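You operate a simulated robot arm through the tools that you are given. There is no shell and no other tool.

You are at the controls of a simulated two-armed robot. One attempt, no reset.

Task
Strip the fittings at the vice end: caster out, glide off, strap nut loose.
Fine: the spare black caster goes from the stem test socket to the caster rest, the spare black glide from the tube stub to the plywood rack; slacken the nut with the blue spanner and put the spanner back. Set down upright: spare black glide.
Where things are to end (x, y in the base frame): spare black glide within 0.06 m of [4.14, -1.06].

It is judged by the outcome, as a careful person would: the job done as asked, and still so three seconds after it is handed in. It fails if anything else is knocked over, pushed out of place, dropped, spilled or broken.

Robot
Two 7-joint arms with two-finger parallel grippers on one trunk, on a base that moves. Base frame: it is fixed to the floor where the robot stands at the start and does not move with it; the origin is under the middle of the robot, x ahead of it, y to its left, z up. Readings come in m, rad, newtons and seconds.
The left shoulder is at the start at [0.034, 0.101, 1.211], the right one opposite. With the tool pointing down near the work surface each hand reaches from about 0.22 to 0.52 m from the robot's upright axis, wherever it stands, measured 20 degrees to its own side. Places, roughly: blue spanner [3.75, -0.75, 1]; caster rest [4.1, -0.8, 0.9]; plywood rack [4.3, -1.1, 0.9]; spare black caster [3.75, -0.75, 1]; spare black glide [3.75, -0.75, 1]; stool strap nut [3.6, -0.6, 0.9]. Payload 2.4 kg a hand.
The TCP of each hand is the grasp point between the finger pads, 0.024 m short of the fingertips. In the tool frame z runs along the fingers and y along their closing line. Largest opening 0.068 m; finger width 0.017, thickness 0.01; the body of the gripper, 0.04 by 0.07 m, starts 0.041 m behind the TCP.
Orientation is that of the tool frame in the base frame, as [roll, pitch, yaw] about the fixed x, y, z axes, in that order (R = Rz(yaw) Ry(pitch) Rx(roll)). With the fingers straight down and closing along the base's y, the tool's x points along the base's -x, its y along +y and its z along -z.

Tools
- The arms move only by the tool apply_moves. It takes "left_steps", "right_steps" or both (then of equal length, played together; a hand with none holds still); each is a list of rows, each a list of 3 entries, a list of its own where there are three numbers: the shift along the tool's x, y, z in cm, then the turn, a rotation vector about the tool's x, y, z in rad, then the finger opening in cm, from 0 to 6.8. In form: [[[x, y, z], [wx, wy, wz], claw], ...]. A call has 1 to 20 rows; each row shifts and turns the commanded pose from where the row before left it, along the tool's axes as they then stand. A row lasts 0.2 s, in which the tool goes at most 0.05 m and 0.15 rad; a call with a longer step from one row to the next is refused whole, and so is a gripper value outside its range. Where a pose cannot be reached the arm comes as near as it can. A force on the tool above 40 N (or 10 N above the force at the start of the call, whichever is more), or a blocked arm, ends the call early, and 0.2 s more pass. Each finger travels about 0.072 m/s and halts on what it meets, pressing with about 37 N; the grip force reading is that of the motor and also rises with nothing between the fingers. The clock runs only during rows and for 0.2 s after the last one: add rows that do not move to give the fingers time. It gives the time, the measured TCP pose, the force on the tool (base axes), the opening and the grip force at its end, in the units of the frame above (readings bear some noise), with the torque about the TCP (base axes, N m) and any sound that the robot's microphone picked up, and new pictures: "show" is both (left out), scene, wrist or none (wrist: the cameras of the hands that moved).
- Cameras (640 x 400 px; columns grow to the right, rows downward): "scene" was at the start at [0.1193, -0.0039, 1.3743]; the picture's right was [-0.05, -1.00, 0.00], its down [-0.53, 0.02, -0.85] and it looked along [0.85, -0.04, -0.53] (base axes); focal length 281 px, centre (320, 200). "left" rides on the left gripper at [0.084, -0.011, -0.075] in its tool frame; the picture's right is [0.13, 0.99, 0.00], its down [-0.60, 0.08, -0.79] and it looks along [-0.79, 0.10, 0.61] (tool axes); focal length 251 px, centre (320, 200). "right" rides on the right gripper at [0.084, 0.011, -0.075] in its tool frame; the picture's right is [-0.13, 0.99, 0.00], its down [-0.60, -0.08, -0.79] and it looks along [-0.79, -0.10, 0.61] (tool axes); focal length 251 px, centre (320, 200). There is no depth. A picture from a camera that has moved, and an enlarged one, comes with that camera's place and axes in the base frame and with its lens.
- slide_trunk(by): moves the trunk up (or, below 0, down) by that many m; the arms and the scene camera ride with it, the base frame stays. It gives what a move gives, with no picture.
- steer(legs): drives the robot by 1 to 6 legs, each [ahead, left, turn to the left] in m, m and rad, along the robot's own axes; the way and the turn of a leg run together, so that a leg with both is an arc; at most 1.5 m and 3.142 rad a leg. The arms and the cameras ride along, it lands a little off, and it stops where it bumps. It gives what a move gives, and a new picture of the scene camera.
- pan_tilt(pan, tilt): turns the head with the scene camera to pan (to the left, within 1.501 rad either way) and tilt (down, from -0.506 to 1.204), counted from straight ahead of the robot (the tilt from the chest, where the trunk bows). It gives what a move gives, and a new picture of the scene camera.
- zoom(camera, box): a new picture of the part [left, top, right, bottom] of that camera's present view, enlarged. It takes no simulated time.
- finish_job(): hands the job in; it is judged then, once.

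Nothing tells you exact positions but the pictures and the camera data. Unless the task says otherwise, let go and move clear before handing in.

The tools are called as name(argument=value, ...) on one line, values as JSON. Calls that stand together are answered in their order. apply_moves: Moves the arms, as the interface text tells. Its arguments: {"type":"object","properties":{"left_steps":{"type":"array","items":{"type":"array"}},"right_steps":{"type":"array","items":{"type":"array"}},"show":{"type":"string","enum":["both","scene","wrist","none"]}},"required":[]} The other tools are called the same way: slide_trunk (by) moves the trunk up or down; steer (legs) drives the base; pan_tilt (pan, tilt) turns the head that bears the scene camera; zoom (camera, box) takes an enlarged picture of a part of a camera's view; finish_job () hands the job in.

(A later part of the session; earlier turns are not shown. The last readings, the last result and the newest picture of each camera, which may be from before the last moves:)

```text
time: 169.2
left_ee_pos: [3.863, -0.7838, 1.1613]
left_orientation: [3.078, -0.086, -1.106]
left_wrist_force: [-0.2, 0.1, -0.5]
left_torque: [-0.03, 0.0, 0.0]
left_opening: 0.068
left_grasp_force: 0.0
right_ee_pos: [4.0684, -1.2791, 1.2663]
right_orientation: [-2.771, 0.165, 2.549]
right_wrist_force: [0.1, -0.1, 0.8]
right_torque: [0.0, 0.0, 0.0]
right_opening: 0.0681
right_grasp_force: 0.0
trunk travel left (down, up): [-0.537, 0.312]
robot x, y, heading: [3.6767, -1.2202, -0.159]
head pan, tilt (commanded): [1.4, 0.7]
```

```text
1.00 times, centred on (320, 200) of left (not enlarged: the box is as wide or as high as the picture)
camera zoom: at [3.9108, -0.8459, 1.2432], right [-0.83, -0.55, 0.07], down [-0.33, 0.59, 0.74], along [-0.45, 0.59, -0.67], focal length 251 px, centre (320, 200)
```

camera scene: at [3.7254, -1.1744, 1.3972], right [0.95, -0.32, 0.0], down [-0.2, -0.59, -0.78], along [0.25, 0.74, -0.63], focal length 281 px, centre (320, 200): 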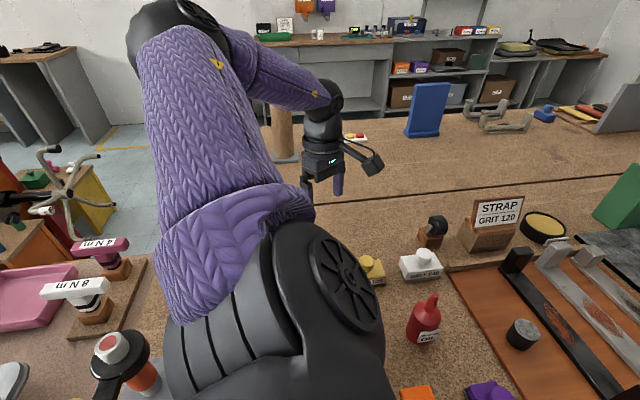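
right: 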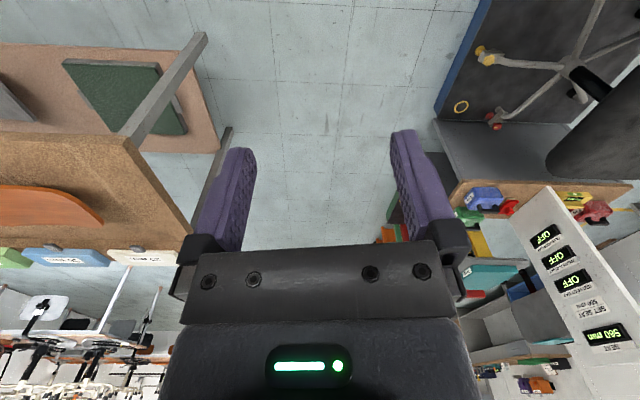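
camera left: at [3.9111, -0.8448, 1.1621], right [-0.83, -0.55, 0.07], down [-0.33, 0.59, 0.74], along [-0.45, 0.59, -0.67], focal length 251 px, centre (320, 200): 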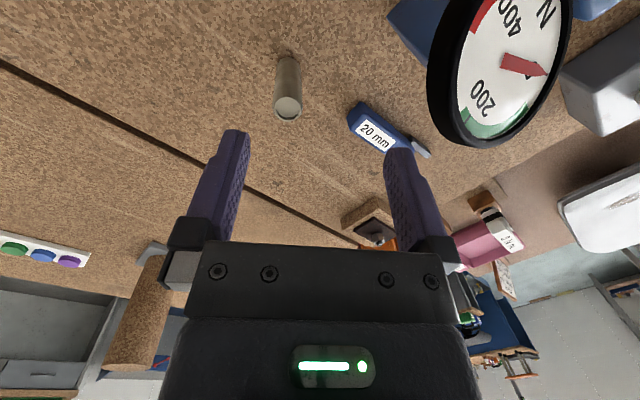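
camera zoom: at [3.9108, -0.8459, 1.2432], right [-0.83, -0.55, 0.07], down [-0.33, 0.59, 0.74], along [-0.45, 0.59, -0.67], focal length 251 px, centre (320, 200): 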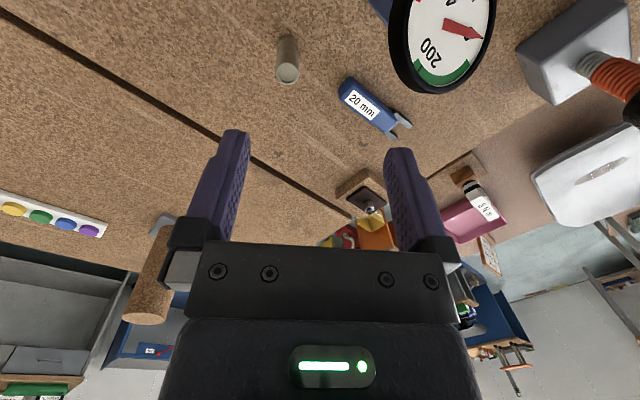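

I'm upright again. I'll level the left hand and move it toward the nut (still at z≈1.16) to get a close look at the hex.

apply_moves(left_steps=[[[-3.3, 2.8, 0], [0.063, -0.086, 0], 6.8], [[-3.3, 2.8, 0], [0, 0, 0], 6.8], [[-3.3, 2.8, 0], [0, 0, 0], 6.8], [[-3.3, 2.8, 0], [0, 0, 0], 6.8], [[-3.3, 2.8, 0], [0, 0, 0], 6.8], [[0, 0, 0], [0, 0, 0.12], 6.8], [[0, 0, 0], [0, 0, 0.12], 6.8], [[0, 0, 0], [0, 0, 0.12], 6.8], [[0, 0, 0], [0, 0, 0.12], 6.8], [[0, 0, 0], [0, 0, 0.12], 6.8], [[0, 0, 0], [0, 0, 0], 6.8]], show="both")

```text
time: 171.6
left_ee_pos: [3.6654, -0.6974, 1.1607]
left_orientation: [-3.14, 0.0, -1.711]
left_wrist_force: [0.1, -0.1, -0.4]
left_torque: [0.0, 0.01, 0.02]
left_opening: 0.0682
left_grasp_force: 0.1
right_ee_pos: [4.0686, -1.281, 1.2645]
right_orientation: [-2.774, 0.166, 2.539]
right_wrist_force: [0.4, -0.1, -0.5]
right_torque: [0.01, -0.02, 0.01]
right_opening: 0.0681
right_grasp_force: 0.0
trunk travel left (down, up): [-0.537, 0.312]
robot x, y, heading: [3.6767, -1.2208, -0.154]
head pan, tilt (commanded): [1.4, 0.7]
camera scene: at [3.7185, -1.1753, 1.4781], right [0.95, -0.32, 0.0], down [-0.2, -0.59, -0.78], along [0.25, 0.74, -0.63], focal length 281 px, centre (320, 200)
camera left: at [3.6644, -0.7822, 1.2347], right [-1.0, 0.01, 0.0], down [0.01, 0.61, 0.79], along [0.01, 0.79, -0.61], focal length 251 px, centre (320, 200)
```

scene: 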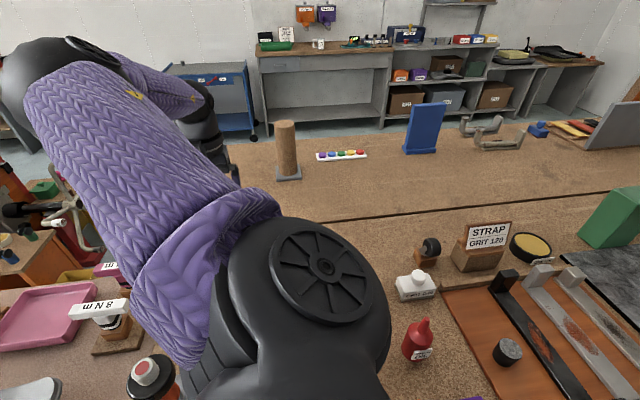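
left: 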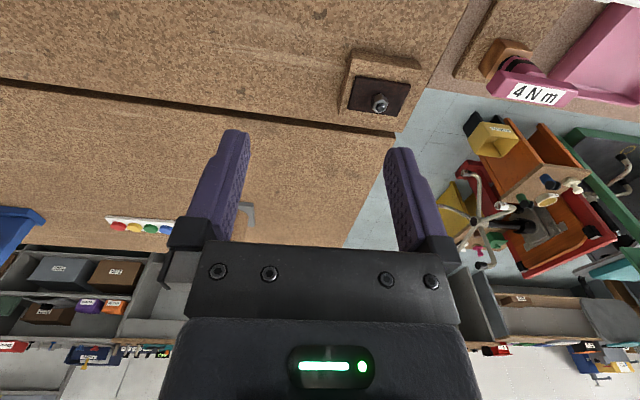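

zoom(camera="left", box=[330, 60, 430, 123])

zoom(camera="left", box=[362, 88, 398, 118])

```text
6.35 times, centred on (380, 92) of left
camera zoom: at [3.6644, -0.7822, 1.2347], right [-1.0, 0.01, 0.0], down [0.01, 0.61, 0.79], along [0.01, 0.79, -0.61], focal length 1596 px, centre (-61, 889)
```

zoom: 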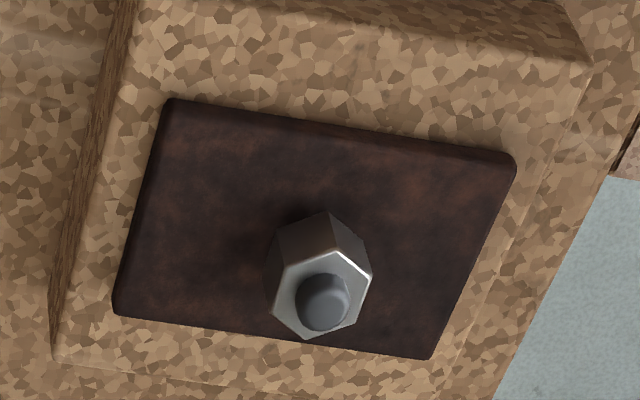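

```text
13.33 times, centred on (380, 103) of left
camera zoom: at [3.6644, -0.7822, 1.2347], right [-1.0, 0.01, 0.0], down [0.01, 0.61, 0.79], along [0.01, 0.79, -0.61], focal length 3352 px, centre (-480, 1493)
```

zoom: 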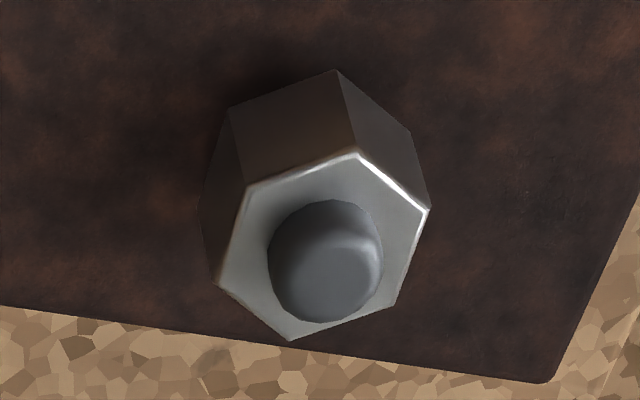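

Very clear: the hex has AF ≈ 20 mm, centre (3.581,-0.573), top z≈0.907, and its flats suit a spanner whose jaw points straight into the bench (+n). Now I'll go back over the spanner and turn the fingers across its handle.

apply_moves(left_steps=[[[4.0, -2.2, 0], [0, 0, -0.15], 6.8], [[0, -3.0, 0], [0, 0, -0.15], 6.8], [[0, 0, 0], [0, 0, -0.15], 6.8], [[0, 0, 0], [0, 0, -0.15], 6.8], [[0, 0, 0], [0, 0, -0.15], 6.8], [[0, 0, 0], [0, 0, -0.15], 6.8], [[0, 0, 0], [0, 0, -0.15], 6.8], [[0, 0, 0], [0, 0, -0.15], 6.8], [[0, 0, 0], [0, 0, -0.15], 6.8], [[0, 0, 0], [0, 0, -0.15], 6.8], [[0, 0, 0], [0, 0, -0.06], 6.8], [[0, 0, 0], [0, 0, 0], 6.8]], show="wrist")

```text
time: 174.2
left_ee_pos: [3.7109, -0.739, 1.1604]
left_orientation: [-3.14, -0.002, -0.151]
left_wrist_force: [0.1, 0.2, -0.1]
left_torque: [-0.01, 0.0, -0.01]
left_opening: 0.0679
left_grasp_force: 0.0
right_ee_pos: [4.0696, -1.2801, 1.2635]
right_orientation: [-2.772, 0.166, 2.542]
right_wrist_force: [0.0, 0.4, -0.6]
right_torque: [0.0, -0.01, 0.01]
right_opening: 0.0678
right_grasp_force: 0.0
trunk travel left (down, up): [-0.537, 0.312]
robot x, y, heading: [3.6769, -1.2192, -0.154]
head pan, tilt (commanded): [1.4, 0.7]
camera left: at [3.7959, -0.7414, 1.2348], right [-0.02, -1.0, 0.0], down [-0.61, 0.01, 0.79], along [-0.79, 0.02, -0.61], focal length 251 px, centre (320, 200)
```

left: 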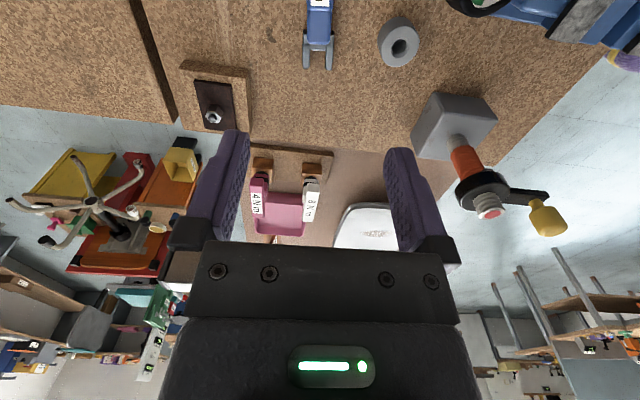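

I'll lower the trunk in two cautious 2 cm steps, checking that my pose doesn't shift.

slide_trunk(by=-0.02)

slide_trunk(by=-0.01)

zoom(camera="scene", box=[0, 0, 640, 400])

```text
time: 174.8
left_ee_pos: [3.7113, -0.7383, 1.1395]
left_orientation: [3.14, -0.003, -0.153]
left_wrist_force: [0.1, -0.3, 0.8]
left_torque: [0.0, 0.0, 0.02]
left_opening: 0.0681
left_grasp_force: 0.2
right_ee_pos: [4.0668, -1.2679, 1.2413]
right_orientation: [-2.774, 0.173, 2.57]
right_wrist_force: [0.2, 0.6, 0.5]
right_torque: [-0.02, 0.02, -0.03]
right_opening: 0.068
right_grasp_force: 0.1
trunk travel left (down, up): [-0.517, 0.332]
robot x, y, heading: [3.6743, -1.2195, -0.154]
head pan, tilt (commanded): [1.4, 0.7]
```

```text
time: 175.4
left_ee_pos: [3.7121, -0.7393, 1.1289]
left_orientation: [3.141, 0.0, -0.151]
left_wrist_force: [-0.5, 0.3, 0.6]
left_torque: [-0.03, 0.0, 0.02]
left_opening: 0.0679
left_grasp_force: 0.0
right_ee_pos: [4.0653, -1.2665, 1.2313]
right_orientation: [-2.774, 0.175, 2.576]
right_wrist_force: [0.2, 0.5, 0.0]
right_torque: [-0.01, 0.02, 0.01]
right_opening: 0.0679
right_grasp_force: 0.0
trunk travel left (down, up): [-0.507, 0.342]
robot x, y, heading: [3.679, -1.2172, -0.156]
head pan, tilt (commanded): [1.4, 0.7]
```

```text
1.00 times, centred on (320, 200) of scene (not enlarged: the box is as wide or as high as the picture)
camera zoom: at [3.7209, -1.1749, 1.4477], right [0.95, -0.32, 0.0], down [-0.2, -0.59, -0.78], along [0.25, 0.74, -0.63], focal length 281 px, centre (320, 200)
```

zoom: 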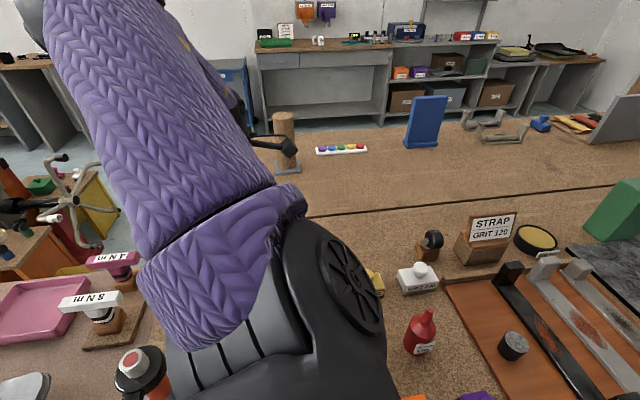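

My pose is stable at this height. The right hand drifted over the bench edge during the mishap, so I'll bring it back to its parked pose.

apply_moves(right_steps=[[[-1.6, -2.94, 1.43], [0, 0, 0], 6.8], [[-1.6, -2.94, 1.43], [0, 0, 0], 6.8], [[-1.6, -2.94, 1.43], [0, 0, 0], 6.8], [[-1.6, -2.94, 1.43], [0, 0, 0], 6.8], [[-1.6, -2.94, 1.43], [0, 0, 0], 6.8], [[-1.6, -2.94, 1.43], [0, 0, 0], 6.8], [[0, 0, 0], [-0.1212, 0.0597, 0], 6.8], [[0, 0, 0], [-0.1212, 0.0597, 0], 6.8], [[0, 0, 0], [-0.1212, 0.0597, 0], 6.8], [[0, 0, 0], [0, 0, 0], 6.8]], show="wrist")

```text
time: 177.6
left_ee_pos: [3.7106, -0.7393, 1.1305]
left_orientation: [-3.141, -0.003, -0.152]
left_wrist_force: [-0.4, -0.5, -0.5]
left_torque: [0.0, 0.0, 0.01]
left_opening: 0.068
left_grasp_force: 0.1
right_ee_pos: [4.0519, -1.4757, 1.2351]
right_orientation: [-3.139, 0.002, 2.557]
right_wrist_force: [0.3, -0.4, 0.4]
right_torque: [0.02, -0.04, -0.02]
right_opening: 0.0681
right_grasp_force: 0.1
trunk travel left (down, up): [-0.507, 0.342]
robot x, y, heading: [3.6786, -1.2216, -0.152]
head pan, tilt (commanded): [1.4, 0.7]
camera right: at [3.9873, -1.4198, 1.3106], right [0.65, 0.76, 0.0], down [0.46, -0.4, 0.79], along [0.6, -0.52, -0.61], focal length 251 px, centre (320, 200)
```

right: 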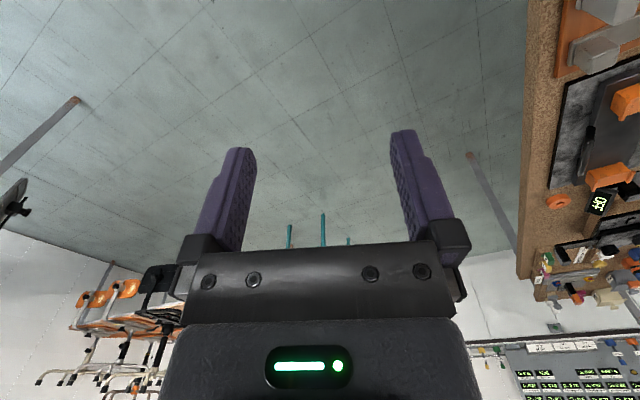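

Right arm parked. Lower the trunk another 1.2 cm (to about +0.07), then descend toward the spanner handle.

slide_trunk(by=-0.012)

apply_moves(left_steps=[[[0, 0, 3.0], [0, 0, 0], 6.8], [[0, 0, 3.0], [0, 0, 0], 6.8], [[0, 0, 3.0], [0, 0, 0], 6.8], [[0, 0, 2.0], [0, 0, 0], 6.8], [[0, 0, 0], [0, 0, 0], 6.8]], show="both")

```text
time: 178.2
left_ee_pos: [3.7125, -0.7375, 1.117]
left_orientation: [3.141, -0.001, -0.153]
left_wrist_force: [0.1, -0.8, 0.2]
left_torque: [-0.02, -0.04, -0.04]
left_opening: 0.068
left_grasp_force: 0.1
right_ee_pos: [4.0527, -1.4743, 1.223]
right_orientation: [-3.134, 0.0, 2.559]
right_wrist_force: [0.2, -0.6, 0.3]
right_torque: [-0.04, 0.0, 0.03]
right_opening: 0.0679
right_grasp_force: 0.1
trunk travel left (down, up): [-0.495, 0.354]
robot x, y, heading: [3.6792, -1.218, -0.158]
head pan, tilt (commanded): [1.4, 0.7]
```

```text
time: 179.4
left_ee_pos: [3.7125, -0.7405, 1.0075]
left_orientation: [3.141, -0.003, -0.152]
left_wrist_force: [0.2, 0.6, 1.0]
left_torque: [-0.01, 0.01, -0.01]
left_opening: 0.068
left_grasp_force: 0.0
right_ee_pos: [4.0519, -1.4745, 1.2231]
right_orientation: [-3.134, 0.0, 2.558]
right_wrist_force: [0.0, -0.8, 0.0]
right_torque: [-0.05, -0.03, 0.01]
right_opening: 0.0681
right_grasp_force: 0.1
trunk travel left (down, up): [-0.495, 0.354]
robot x, y, heading: [3.6797, -1.2207, -0.157]
head pan, tilt (commanded): [1.4, 0.7]
camera scene: at [3.722, -1.1747, 1.436], right [0.95, -0.32, 0.0], down [-0.2, -0.59, -0.78], along [0.25, 0.74, -0.63], focal length 281 px, centre (320, 200)
camera left: at [3.7967, -0.7414, 1.0825], right [-0.02, -1.0, 0.0], down [-0.61, 0.01, 0.79], along [-0.79, 0.02, -0.61], focal length 251 px, centre (320, 200)
```

scene: 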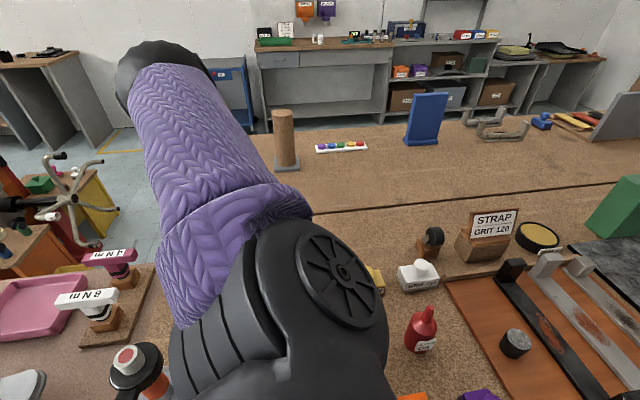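
left: 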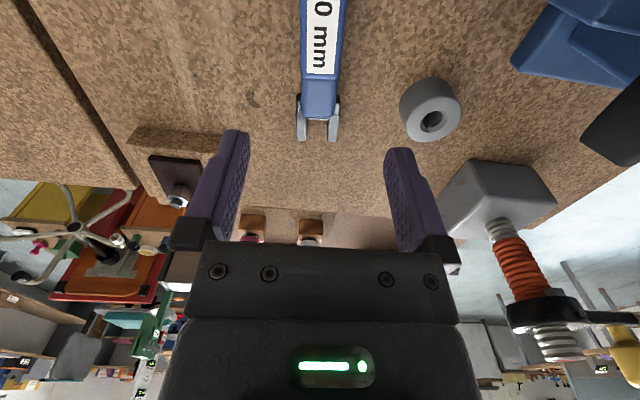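

The spanner axis lies at about −0.075 rad (world), y≈-0.742 at the grip point. I'll align the hand and descend in stages.

apply_moves(left_steps=[[[1.25, 0.0, 1.0], [0, 0, -0.075], 6.8], [[0, 0.0, 3.0], [0, 0, 0], 6.8], [[0, 0, 3.0], [0, 0, 0], 6.8], [[0, 0, 1.5], [0, 0, 0], 6.8], [[0, 0, 0], [0, 0, 0], 6.8]], show="wrist")

```text
time: 180.6
left_ee_pos: [3.7319, -0.7424, 0.931]
left_orientation: [3.14, -0.018, -0.08]
left_wrist_force: [-0.2, -0.8, 0.2]
left_torque: [0.01, -0.01, -0.03]
left_opening: 0.0679
left_grasp_force: 0.0
left hand out of reach, approached as far as the arm can: row 4
right_ee_pos: [4.0519, -1.4759, 1.2235]
right_orientation: [-3.137, 0.001, 2.558]
right_wrist_force: [-0.1, 1.6, -0.3]
right_torque: [0.02, 0.02, 0.02]
right_opening: 0.068
right_grasp_force: 0.1
trunk travel left (down, up): [-0.495, 0.354]
robot x, y, heading: [3.6775, -1.2193, -0.16]
head pan, tilt (commanded): [1.4, 0.7]
camera left: at [3.815, -0.7378, 1.0074], right [0.05, -1.0, 0.0], down [-0.62, -0.03, 0.78], along [-0.78, -0.04, -0.62], focal length 251 px, centre (320, 200)
```

left: 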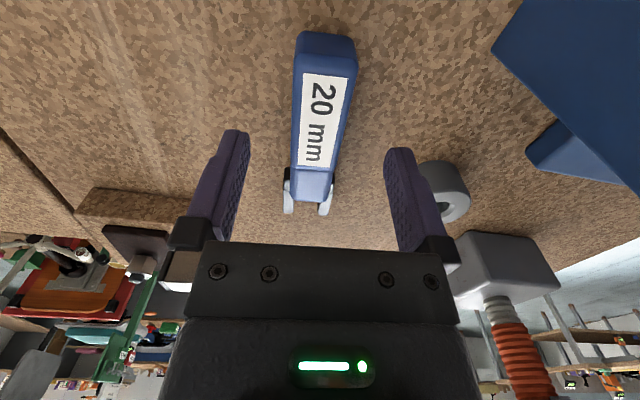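

The left arm runs out of reach a few cm above the handle in this orientation. Mirroring the stance (facing the other way, using the right arm) makes the needed hand orientations natural, so I'll retreat: lift the hand, raise the trunk, and back off.

apply_moves(left_steps=[[[0, 0, -3], [0, 0, 0], 6.8], [[0, 0, -3], [0, 0, 0], 6.8], [[0, 0, -3], [0, 0, 0], 6.8], [[0, 0, -3], [0, 0, 0], 6.8], [[0, 0, -3], [0, 0, 0], 6.8], [[0, 0, -3], [0, 0, 0], 6.8], [[0, 0, 0], [0, 0, 0], 6.8]], show="wrist")

slide_trunk(by=0.06)

```text
time: 182.2
left_ee_pos: [3.7243, -0.7412, 1.1067]
left_orientation: [-3.141, 0.002, -0.076]
left_wrist_force: [-0.2, -0.3, 1.2]
left_torque: [-0.02, 0.01, 0.01]
left_opening: 0.0679
left_grasp_force: 0.0
right_ee_pos: [4.051, -1.4741, 1.2234]
right_orientation: [-3.136, -0.001, 2.559]
right_wrist_force: [-0.1, 0.3, -0.4]
right_torque: [-0.01, 0.0, 0.0]
right_opening: 0.0681
right_grasp_force: 0.0
trunk travel left (down, up): [-0.495, 0.354]
robot x, y, heading: [3.678, -1.2173, -0.153]
head pan, tilt (commanded): [1.4, 0.7]
camera left: at [3.8087, -0.7362, 1.1805], right [0.05, -1.0, 0.0], down [-0.61, -0.03, 0.79], along [-0.79, -0.04, -0.61], focal length 251 px, centre (320, 200)
```

left: 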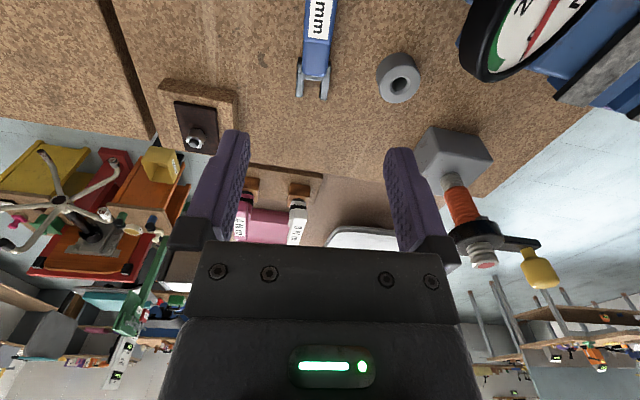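

```text
time: 183.2
left_ee_pos: [3.7248, -0.7415, 1.1663]
left_orientation: [-3.141, -0.001, -0.076]
left_wrist_force: [0.6, 0.4, -0.2]
left_torque: [0.0, 0.01, 0.01]
left_opening: 0.0683
left_grasp_force: 0.1
right_ee_pos: [4.0512, -1.4766, 1.2834]
right_orientation: [-3.136, 0.001, 2.561]
right_wrist_force: [0.3, 0.8, 0.6]
right_torque: [0.06, 0.01, 0.01]
right_opening: 0.0681
right_grasp_force: 0.1
trunk travel left (down, up): [-0.555, 0.294]
robot x, y, heading: [3.6768, -1.2169, -0.155]
head pan, tilt (commanded): [1.4, 0.7]
```

Now drive sideways away from the bench.

steer(legs=[[0, -0.35, 0], [0, -0.35, 0]])

```text
time: 187.4
left_ee_pos: [3.6167, -1.4228, 1.1602]
left_orientation: [3.132, 0.0, -0.081]
left_wrist_force: [-0.8, -0.8, -0.2]
left_torque: [0.01, -0.01, 0.02]
left_opening: 0.0681
left_grasp_force: 0.0
right_ee_pos: [3.9431, -2.1584, 1.2834]
right_orientation: [-3.125, 0.005, 2.557]
right_wrist_force: [-0.2, 0.6, -0.6]
right_torque: [0.01, 0.03, 0.0]
right_opening: 0.068
right_grasp_force: 0.0
trunk travel left (down, up): [-0.555, 0.294]
robot x, y, heading: [3.5686, -1.9115, -0.162]
head pan, tilt (commanded): [1.4, 0.7]
camera scene: at [3.6126, -1.8355, 1.493], right [0.95, -0.32, 0.0], down [-0.21, -0.61, -0.77], along [0.25, 0.72, -0.64], focal length 281 px, centre (320, 200)
```

scene: 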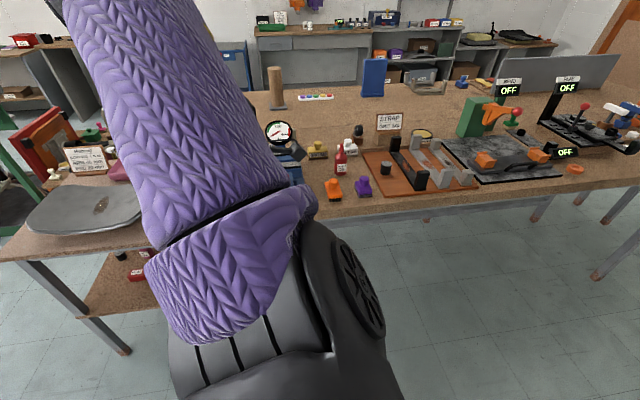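

Upright and clear. I'll bring the left hand back in front of me and un-rotate it.

apply_moves(left_steps=[[[2.75, 2.6, 0], [0, 0, 0], 6.8], [[2.75, 2.6, 0], [0, 0, 0], 6.8], [[2.75, 2.6, 0], [0, 0, 0], 6.8], [[2.75, 2.6, 0], [0, 0, 0], 6.8], [[2.75, 2.6, 0], [0, 0, 0], 6.8], [[2.75, 2.6, 0], [0, 0, 0], 6.8], [[2.75, 2.6, 0], [0, 0, 0], 6.8], [[2.75, 2.6, 0], [0, 0, 0], 6.8], [[2.75, 2.6, 0], [0, 0, 0], 6.8], [[2.75, 2.6, 0], [0, 0, 0], 6.8], [[2.75, 2.6, 0], [0, 0, 0], 6.8], [[2.75, 2.6, 0], [0, 0, 0], 6.8]], show="none")

apply_moves(left_steps=[[[0, 0, 0], [0, 0, 0.15], 6.8], [[0, 0, 0], [0, 0, 0.15], 6.8], [[0, 0, 0], [0, 0, 0.15], 6.8], [[0, 0, 0], [0, 0, 0.15], 6.8], [[0, 0, 0], [0, 0, 0.15], 6.8], [[0, 0, 0], [0, 0, 0.15], 6.8], [[0, 0, 0], [0, 0, 0.15], 6.8], [[0, 0, 0], [0, 0, 0.15], 6.8], [[0, 0, 0], [0, 0, 0.15], 6.8], [[0, 0, 0], [0, 0, 0.15], 6.8], [[0, 0, 0], [0, 0, 0.15], 6.8], [[0, 0, 0], [0, 0, 0.15], 6.8], [[0, 0, 0], [0, 0, 0.15], 6.8], [[0, 0, 0], [0, 0, 0.15], 6.8], [[0, 0, 0], [0, 0, 0.15], 6.8], [[0, 0, 0], [0, 0, 0.15], 6.8], [[0, 0, 0], [0, 0, 0.15], 6.8], [[0, 0, 0], [0, 0, 0.15], 6.8], [[0, 0, 0], [0, 0, 0.15], 6.8], [[0, 0, 0], [0, 0, 0.15], 6.8]], show="scene")

```text
time: 190.0
left_ee_pos: [3.923, -1.76, 1.1633]
left_orientation: [3.131, 0.001, -0.076]
left_wrist_force: [-0.6, -0.5, 0.0]
left_torque: [0.03, 0.02, 0.0]
left_opening: 0.068
left_grasp_force: 0.1
right_ee_pos: [3.9435, -2.1582, 1.2834]
right_orientation: [-3.127, 0.005, 2.558]
right_wrist_force: [-0.1, 0.5, 0.0]
right_torque: [-0.02, 0.0, 0.0]
right_opening: 0.0681
right_grasp_force: 0.2
trunk travel left (down, up): [-0.555, 0.294]
robot x, y, heading: [3.5682, -1.9129, -0.159]
head pan, tilt (commanded): [1.4, 0.7]
```

```text
time: 194.2
left_ee_pos: [3.9213, -1.759, 1.1624]
left_orientation: [-3.128, -0.001, -3.081]
left_wrist_force: [0.6, 0.9, 0.1]
left_torque: [0.0, 0.04, 0.0]
left_opening: 0.0678
left_grasp_force: 0.1
right_ee_pos: [3.9425, -2.158, 1.2841]
right_orientation: [-3.125, 0.003, 2.556]
right_wrist_force: [0.2, 0.5, -0.2]
right_torque: [0.02, -0.04, 0.01]
right_opening: 0.068
right_grasp_force: 0.0
trunk travel left (down, up): [-0.555, 0.294]
robot x, y, heading: [3.5654, -1.9126, -0.157]
head pan, tilt (commanded): [1.4, 0.7]
camera scene: at [3.613, -1.8348, 1.493], right [0.95, -0.32, 0.0], down [-0.21, -0.61, -0.76], along [0.25, 0.72, -0.64], focal length 281 px, centre (320, 200)
```

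scene: 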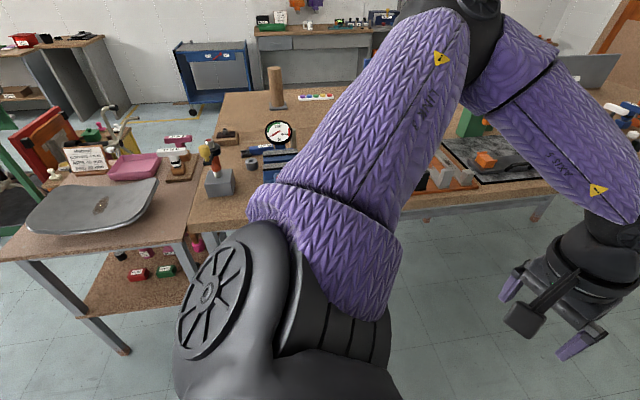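

Turn around to face the other way (toward the table end), so that my right arm is on the bench side.

steer(legs=[[0, 0, -1.57], [0, 0, -1.56]])

pan_tilt(pan=-1.4, tilt=0.7)

```text
time: 202.2
left_ee_pos: [3.2144, -2.0676, 1.1629]
left_orientation: [-3.13, -0.001, 0.067]
left_wrist_force: [-0.6, 0.3, 0.6]
left_torque: [-0.01, 0.01, 0.0]
left_opening: 0.068
left_grasp_force: 0.1
right_ee_pos: [3.1924, -1.6688, 1.2831]
right_orientation: [-3.127, 0.002, -0.582]
right_wrist_force: [-1.3, 0.6, 0.6]
right_torque: [-0.03, -0.01, 0.02]
right_opening: 0.068
right_grasp_force: 0.1
trunk travel left (down, up): [-0.555, 0.294]
robot x, y, heading: [3.5667, -1.9135, 2.991]
head pan, tilt (commanded): [1.4, 0.7]
camera scene: at [3.5258, -1.9905, 1.493], right [-0.95, 0.32, 0.0], down [0.21, 0.61, -0.76], along [-0.25, -0.72, -0.64], focal length 281 px, centre (320, 200)
```

scene: 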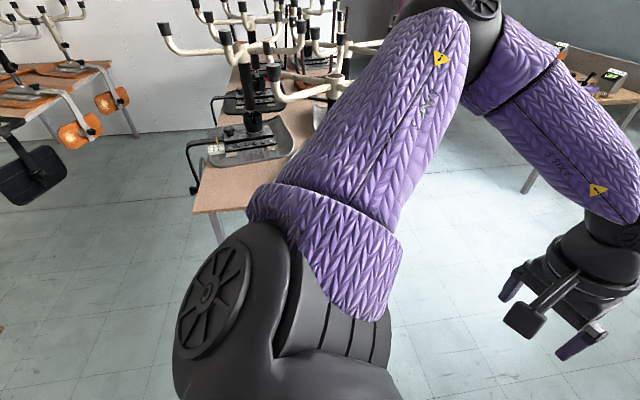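

```text
time: 204.7
left_ee_pos: [3.2154, -2.0662, 1.1636]
left_orientation: [-3.13, -0.003, 0.066]
left_wrist_force: [-1.2, 0.5, -0.7]
left_torque: [0.01, 0.0, -0.02]
left_opening: 0.0681
left_grasp_force: 0.0
right_ee_pos: [3.1931, -1.6684, 1.2833]
right_orientation: [-3.125, 0.004, -0.583]
right_wrist_force: [0.0, -0.2, 0.4]
right_torque: [0.0, 0.01, 0.02]
right_opening: 0.068
right_grasp_force: 0.0
trunk travel left (down, up): [-0.555, 0.294]
robot x, y, heading: [3.5702, -1.9108, 2.985]
head pan, tilt (commanded): [-1.4, 0.7]
camera scene: at [3.5517, -1.8252, 1.493], right [1.0, 0.02, 0.0], down [0.01, -0.64, -0.76], along [-0.01, 0.76, -0.64], focal length 281 px, centre (320, 200)
```

scene: 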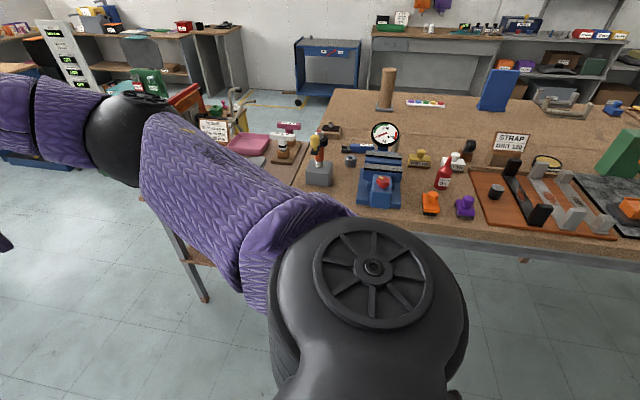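

Thinking it through, the left arm in the previous stance is still the right choice — I only need to tilt the hand slightly toward the bench to gain the missing reach. I'll turn back.

steer(legs=[[0, 0, 1.57], [0, 0, 1.565]])

pan_tilt(pan=1.4, tilt=0.7)

```text
time: 212.7
left_ee_pos: [3.9196, -1.7571, 1.1636]
left_orientation: [-3.129, -0.001, -3.07]
left_wrist_force: [0.2, 0.4, -0.7]
left_torque: [0.01, 0.03, -0.01]
left_opening: 0.0681
left_grasp_force: 0.1
right_ee_pos: [3.9434, -2.1556, 1.2836]
right_orientation: [-3.126, 0.003, 2.562]
right_wrist_force: [0.2, -0.7, 0.2]
right_torque: [0.03, 0.01, -0.01]
right_opening: 0.0678
right_grasp_force: 0.1
trunk travel left (down, up): [-0.555, 0.294]
robot x, y, heading: [3.57, -1.9123, -0.157]
head pan, tilt (commanded): [-1.4, 0.7]
camera scene: at [3.5872, -2.0, 1.493], right [-1.0, -0.02, 0.0], down [-0.01, 0.64, -0.76], along [0.01, -0.76, -0.64], focal length 281 px, centre (320, 200)
```

scene: 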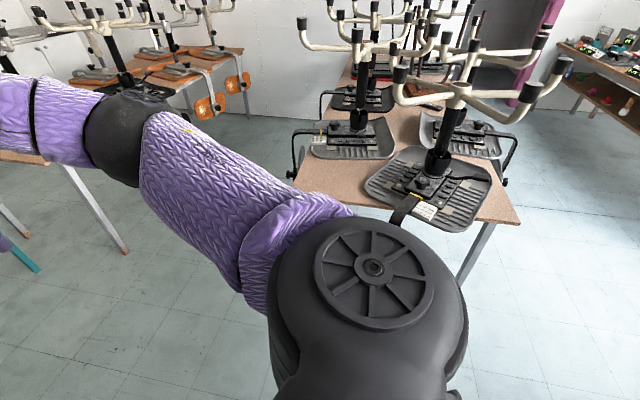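

```text
time: 215.2
left_ee_pos: [3.92, -1.7571, 1.1622]
left_orientation: [-3.129, -0.001, -3.072]
left_wrist_force: [-0.2, 0.3, 0.0]
left_torque: [-0.02, 0.0, -0.04]
left_opening: 0.0679
left_grasp_force: 0.0
right_ee_pos: [3.9449, -2.1563, 1.2838]
right_orientation: [-3.126, 0.005, 2.56]
right_wrist_force: [0.3, -0.1, -0.3]
right_torque: [0.02, -0.02, -0.01]
right_opening: 0.0681
right_grasp_force: 0.1
trunk travel left (down, up): [-0.555, 0.294]
robot x, y, heading: [3.567, -1.9086, -0.146]
head pan, tilt (commanded): [1.4, 0.7]
camera scene: at [3.6125, -1.8346, 1.493], right [0.95, -0.32, 0.0], down [-0.2, -0.61, -0.76], along [0.24, 0.73, -0.64], focal length 281 px, centre (320, 200)
```

scene: 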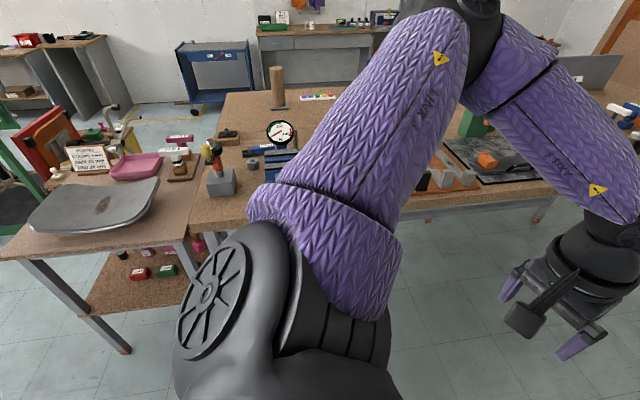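

Now put the left hand back to the sideways configuration over the bench side.

apply_moves(left_steps=[[[0, 0, 0], [0, 0, -0.15], 6.8], [[0, 0, 0], [0, 0, -0.15], 6.8], [[0, 0, 0], [0, 0, -0.15], 6.8], [[0, 0, 0], [0, 0, -0.15], 6.8], [[0, 0, 0], [0, 0, -0.15], 6.8], [[0, 0, 0], [0, 0, -0.15], 6.8], [[0, 0, 0], [0, 0, -0.15], 6.8], [[0, 0, 0], [0, 0, -0.15], 6.8], [[0, 0, 0], [0, 0, -0.15], 6.8], [[0, 0, 0], [0, 0, -0.15], 6.8], [[0, 0, 0], [0, 0, -0.15], 6.8], [[0, 0, 0], [0, 0, -0.15], 6.8], [[0, 0, 0], [0, 0, -0.15], 6.8], [[0, 0, 0], [0, 0, -0.15], 6.8], [[0, 0, 0], [0, 0, -0.15], 6.8], [[0, 0, 0], [0, 0, -0.15], 6.8], [[0, 0, 0], [0, 0, -0.15], 6.8], [[0, 0, 0], [0, 0, -0.15], 6.8], [[0, 0, 0], [0, 0, -0.15], 6.8], [[0, 0, 0], [0, 0, -0.15], 6.8]], show="none")

apply_moves(left_steps=[[[-2.75, -2.6, 0], [0, 0, 0], 6.8], [[-2.75, -2.6, 0], [0, 0, 0], 6.8], [[-2.75, -2.6, 0], [0, 0, 0], 6.8], [[-2.75, -2.6, 0], [0, 0, 0], 6.8], [[-2.75, -2.6, 0], [0, 0, 0], 6.8], [[-2.75, -2.6, 0], [0, 0, 0], 6.8], [[-2.75, -2.6, 0], [0, 0, 0], 6.8], [[-2.75, -2.6, 0], [0, 0, 0], 6.8], [[-2.75, -2.6, 0], [0, 0, 0], 6.8], [[-2.75, -2.6, 0], [0, 0, 0], 6.8], [[-2.75, -2.6, 0], [0, 0, 0], 6.8], [[-2.75, -2.6, 0], [0, 0, 0], 6.8]], show="scene")

```text
time: 219.4
left_ee_pos: [3.9203, -1.7569, 1.1622]
left_orientation: [3.13, 0.0, -0.069]
left_wrist_force: [-0.5, 0.0, -0.3]
left_torque: [-0.01, 0.0, -0.03]
left_opening: 0.0679
left_grasp_force: 0.1
right_ee_pos: [3.944, -2.1553, 1.2845]
right_orientation: [-3.127, 0.005, 2.561]
right_wrist_force: [0.4, -0.4, 0.8]
right_torque: [0.04, 0.01, -0.02]
right_opening: 0.0681
right_grasp_force: 0.0
trunk travel left (down, up): [-0.555, 0.294]
robot x, y, heading: [3.5663, -1.9141, -0.154]
head pan, tilt (commanded): [1.4, 0.7]
```

```text
time: 222.0
left_ee_pos: [3.6126, -1.4211, 1.1599]
left_orientation: [3.129, 0.002, -0.073]
left_wrist_force: [0.3, -0.1, -0.6]
left_torque: [0.01, 0.07, -0.01]
left_opening: 0.0681
left_grasp_force: 0.1
right_ee_pos: [3.9435, -2.1554, 1.2832]
right_orientation: [-3.127, 0.005, 2.563]
right_wrist_force: [-1.0, 0.5, 0.2]
right_torque: [0.0, -0.01, -0.03]
right_opening: 0.068
right_grasp_force: 0.1
trunk travel left (down, up): [-0.555, 0.294]
robot x, y, heading: [3.567, -1.9135, -0.153]
head pan, tilt (commanded): [1.4, 0.7]
camera scene: at [3.6119, -1.834, 1.493], right [0.95, -0.32, 0.0], down [-0.2, -0.61, -0.76], along [0.24, 0.73, -0.64], focal length 281 px, centre (320, 200)
```

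scene: 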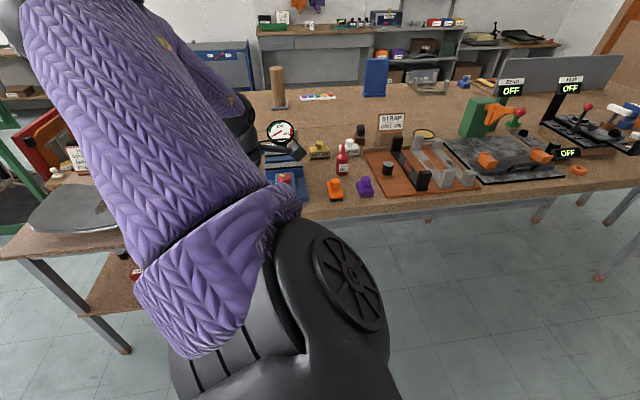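

Drive sideways back to the bench (trunk raised, hand at z≈1.16).

steer(legs=[[0.02, 0.35, 0], [0, 0.33, 0]])

zoom(camera="left", box=[0, 0, 640, 400])

```text
time: 226.1
left_ee_pos: [3.7415, -0.7503, 1.1603]
left_orientation: [3.129, 0.0, -0.079]
left_wrist_force: [-0.2, -0.5, -0.3]
left_torque: [0.02, -0.01, 0.0]
left_opening: 0.068
left_grasp_force: 0.0
right_ee_pos: [4.0666, -1.4861, 1.2845]
right_orientation: [-3.125, 0.004, 2.555]
right_wrist_force: [0.5, 0.0, 0.7]
right_torque: [-0.01, 0.01, 0.01]
right_opening: 0.068
right_grasp_force: 0.0
trunk travel left (down, up): [-0.555, 0.294]
robot x, y, heading: [3.6941, -1.2441, -0.162]
head pan, tilt (commanded): [1.4, 0.7]
camera scene: at [3.7379, -1.1639, 1.493], right [0.95, -0.32, 0.0], down [-0.21, -0.61, -0.76], along [0.25, 0.72, -0.64], focal length 281 px, centre (320, 200)
```

scene: 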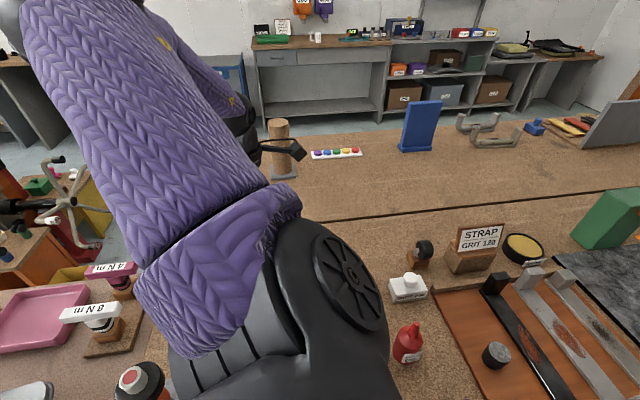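

```text
1.00 times, centred on (320, 200) of left (not enlarged: the box is as wide or as high as the picture)
camera zoom: at [3.8268, -0.7452, 1.2347], right [0.05, -1.0, 0.01], down [-0.61, -0.02, 0.79], along [-0.79, -0.05, -0.61], focal length 251 px, centre (320, 200)
```

zoom: 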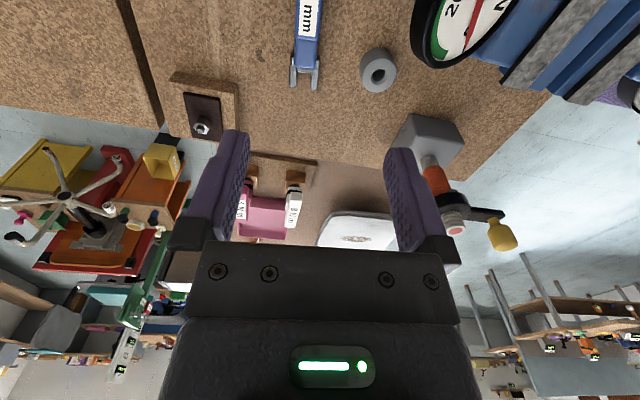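

zoom(camera="left", box=[540, 40, 640, 120])

```text
5.00 times, centred on (590, 80) of left
camera zoom: at [3.8268, -0.7452, 1.2347], right [0.05, -1.0, 0.01], down [-0.61, -0.02, 0.79], along [-0.79, -0.05, -0.61], focal length 1257 px, centre (-1030, 800)
```

zoom: 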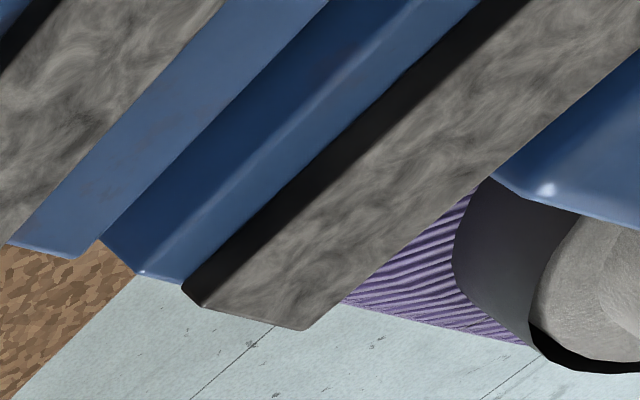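

My column stands right next to the vice's overhanging front box, so this distance (n≈-0.684) is the limit. I'll lower the trunk to +0.07 and verify that nothing shifts.

slide_trunk(by=-0.06)

zoom(camera="scene", box=[0, 0, 640, 400])

zoom(camera="left", box=[540, 0, 640, 100])

```text
time: 227.1
left_ee_pos: [3.7416, -0.7514, 1.1007]
left_orientation: [3.13, -0.002, -0.08]
left_wrist_force: [0.1, 0.3, 0.0]
left_torque: [0.01, 0.0, 0.03]
left_opening: 0.0681
left_grasp_force: 0.1
right_ee_pos: [4.0681, -1.4869, 1.2231]
right_orientation: [-3.125, 0.005, 2.554]
right_wrist_force: [1.4, -0.5, 0.3]
right_torque: [0.0, 0.03, -0.02]
right_opening: 0.0681
right_grasp_force: 0.1
trunk travel left (down, up): [-0.495, 0.354]
robot x, y, heading: [3.6917, -1.2423, -0.159]
head pan, tilt (commanded): [1.4, 0.7]
```

```text
1.00 times, centred on (320, 200) of scene (not enlarged: the box is as wide or as high as the picture)
camera zoom: at [3.7421, -1.1648, 1.4328], right [0.95, -0.32, 0.0], down [-0.21, -0.61, -0.76], along [0.25, 0.72, -0.64], focal length 281 px, centre (320, 200)
```

zoom: 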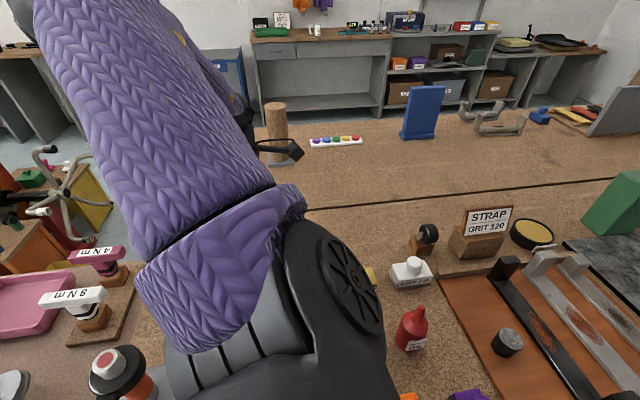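

```text
4.00 times, centred on (590, 50) of left
camera zoom: at [3.8266, -0.7454, 1.1748], right [0.05, -1.0, 0.01], down [-0.61, -0.02, 0.79], along [-0.79, -0.05, -0.61], focal length 1006 px, centre (-760, 800)
```

zoom: 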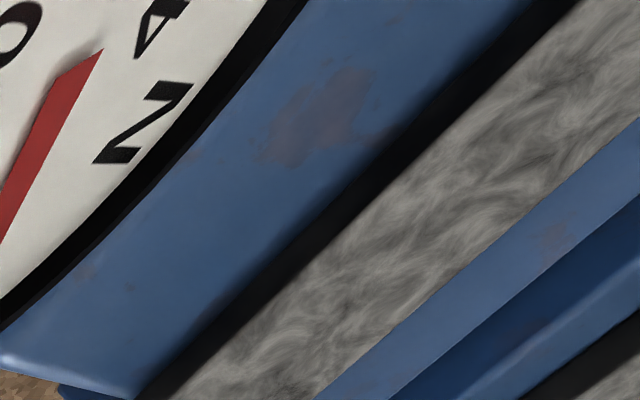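

Stable. Now align over the handle, come down a little and tilt the hand 0.36 rad toward the bench.

apply_moves(left_steps=[[[-1.66, -0.9, 2.5], [0, 0, 0], 5.0], [[0, 0, 2.5], [0, 0, 0], 5.0], [[0, 0, 0], [0.12, 0, 0], 5.0], [[0, 0, 0], [0.12, 0, 0], 5.0], [[0, 0, 0], [0.12, 0, 0], 5.0], [[0, 0, 0], [0, 0, 0], 5.0]], show="wrist")

```text
time: 228.5
left_ee_pos: [3.7264, -0.7399, 1.051]
left_orientation: [-2.794, 0.002, -0.079]
left_wrist_force: [-0.4, -0.4, -0.9]
left_torque: [-0.04, -0.03, -0.03]
left_opening: 0.0499
left_grasp_force: 0.0
right_ee_pos: [4.0669, -1.4875, 1.2242]
right_orientation: [-3.126, 0.003, 2.554]
right_wrist_force: [-0.5, -0.3, 0.3]
right_torque: [-0.01, 0.03, 0.02]
right_opening: 0.0682
right_grasp_force: 0.0
trunk travel left (down, up): [-0.495, 0.354]
robot x, y, heading: [3.6906, -1.2402, -0.161]
head pan, tilt (commanded): [1.4, 0.7]
camera left: at [3.8088, -0.7627, 1.1241], right [0.06, -0.94, -0.34], down [-0.63, -0.3, 0.72], along [-0.78, 0.17, -0.61], focal length 251 px, centre (320, 200)
```

left: 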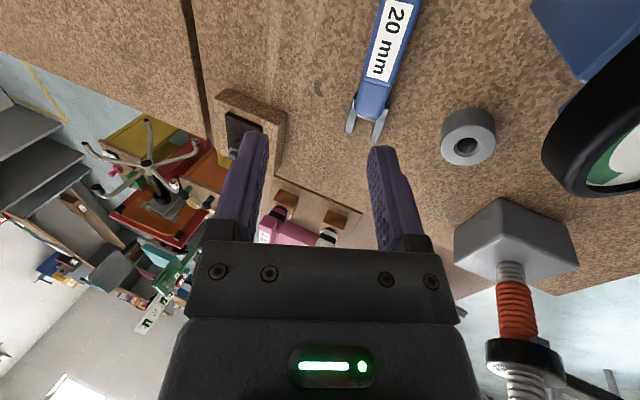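

Tilt achieved. Descend straight down in stages (first to z≈0.94).

apply_moves(left_steps=[[[0, 1.0, 2.58], [0, 0, 0], 5.0], [[0, 1.0, 2.58], [0, 0, 0], 5.0], [[0, 1.0, 2.58], [0, 0, 0], 5.0], [[0, 1.0, 2.58], [0, 0, 0], 5.0], [[0, 0, 0], [0, 0, 0], 5.0]], show="wrist")

```text
time: 229.7
left_ee_pos: [3.7263, -0.7446, 0.939]
left_orientation: [-2.791, 0.001, -0.077]
left_wrist_force: [-0.2, 0.5, 0.3]
left_torque: [0.0, -0.02, 0.01]
left_opening: 0.05
left_grasp_force: 0.1
right_ee_pos: [4.0677, -1.4871, 1.2235]
right_orientation: [-3.126, 0.004, 2.555]
right_wrist_force: [0.3, -0.2, -0.2]
right_torque: [0.0, -0.02, 0.01]
right_opening: 0.068
right_grasp_force: 0.0
trunk travel left (down, up): [-0.495, 0.354]
robot x, y, heading: [3.6975, -1.2432, -0.165]
head pan, tilt (commanded): [1.4, 0.7]
camera left: at [3.8082, -0.765, 1.0133], right [0.06, -0.94, -0.34], down [-0.63, -0.3, 0.72], along [-0.78, 0.17, -0.61], focal length 251 px, centre (320, 200)
```

left: 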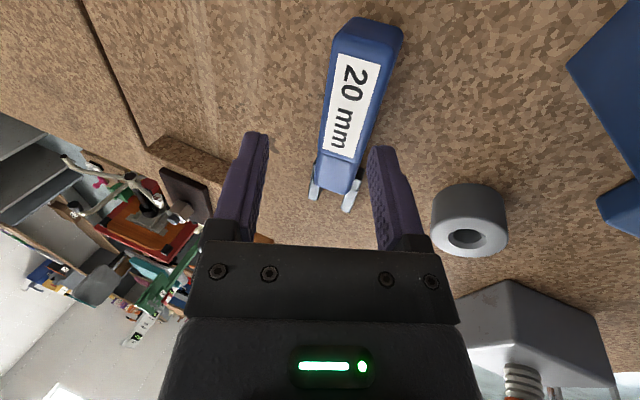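

Good. Now the last 4.7 cm down to the handle.

apply_moves(left_steps=[[[0, 0.48, 1.5], [0, 0, 0], 5.0], [[0, 0.48, 1.5], [0, 0, 0], 5.0], [[0, 0.46, 1.4], [0, 0, 0], 5.0], [[0, 0, 0], [0, 0, 0], 5.0]], show="wrist")

```text
time: 230.7
left_ee_pos: [3.7257, -0.7426, 0.8949]
left_orientation: [-2.79, 0.001, -0.077]
left_wrist_force: [-0.7, -4.9, 21.1]
left_torque: [-0.67, 0.04, 0.0]
left_opening: 0.0479
left_grasp_force: 0.0
right_ee_pos: [4.0675, -1.4892, 1.2239]
right_orientation: [-3.128, 0.003, 2.555]
right_wrist_force: [0.6, 0.3, -0.6]
right_torque: [0.07, -0.04, 0.01]
right_opening: 0.0681
right_grasp_force: 0.0
trunk travel left (down, up): [-0.495, 0.354]
robot x, y, heading: [3.6965, -1.2469, -0.158]
head pan, tilt (commanded): [1.4, 0.7]
camera left: at [3.808, -0.7649, 0.968], right [0.05, -0.94, -0.34], down [-0.63, -0.3, 0.72], along [-0.78, 0.18, -0.61], focal length 251 px, centre (320, 200)
```

left: 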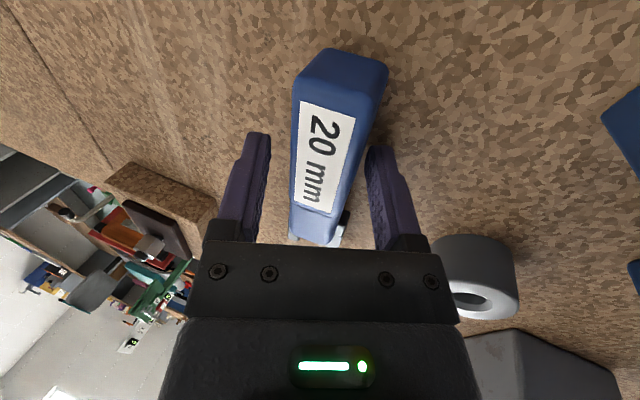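

The lower fingertip touches the bench (z≈0.86). I'll narrow the opening, settle 1–2 mm, and close on the handle.

apply_moves(left_steps=[[[0, -0.05, -0.15], [0, 0, 0], 4.5], [[0, 0, 0], [0, 0, 0], 4.2], [[0, 0.05, 0.15], [0, 0, 0], 4.1], [[0, 0, 0], [0, 0, 0], 3.6], [[0, 0, 0], [0, 0, 0], 3.0], [[0, 0, 0], [0, 0, 0], 2.4], [[0, 0, 0], [0, 0, 0], 2.4], [[0, 0, 0], [0, 0, 0], 2.4]], show="wrist")

```text
time: 232.5
left_ee_pos: [3.725, -0.7423, 0.8934]
left_orientation: [-2.795, 0.001, -0.079]
left_wrist_force: [-0.9, -0.2, 0.4]
left_torque: [-0.02, -0.03, -0.01]
left_opening: 0.0298
left_grasp_force: 36.7
right_ee_pos: [4.0683, -1.4876, 1.2224]
right_orientation: [-3.127, 0.003, 2.555]
right_wrist_force: [-0.7, -0.7, 0.3]
right_torque: [0.01, -0.01, 0.01]
right_opening: 0.0679
right_grasp_force: 0.1
trunk travel left (down, up): [-0.495, 0.354]
robot x, y, heading: [3.6913, -1.2436, -0.156]
head pan, tilt (commanded): [1.4, 0.7]
camera left: at [3.8082, -0.7635, 0.9667], right [0.05, -0.94, -0.34], down [-0.63, -0.3, 0.72], along [-0.78, 0.17, -0.61], focal length 251 px, centre (320, 200)
```

left: 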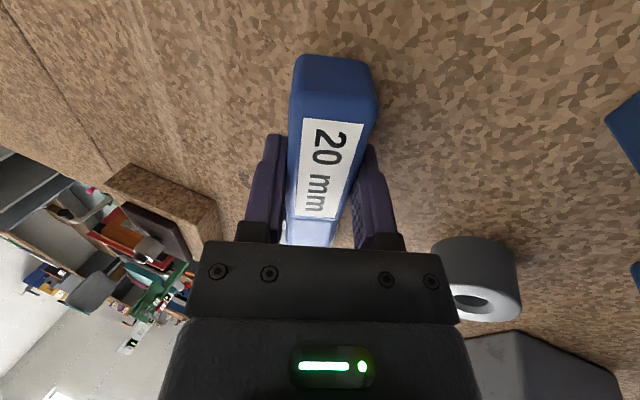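

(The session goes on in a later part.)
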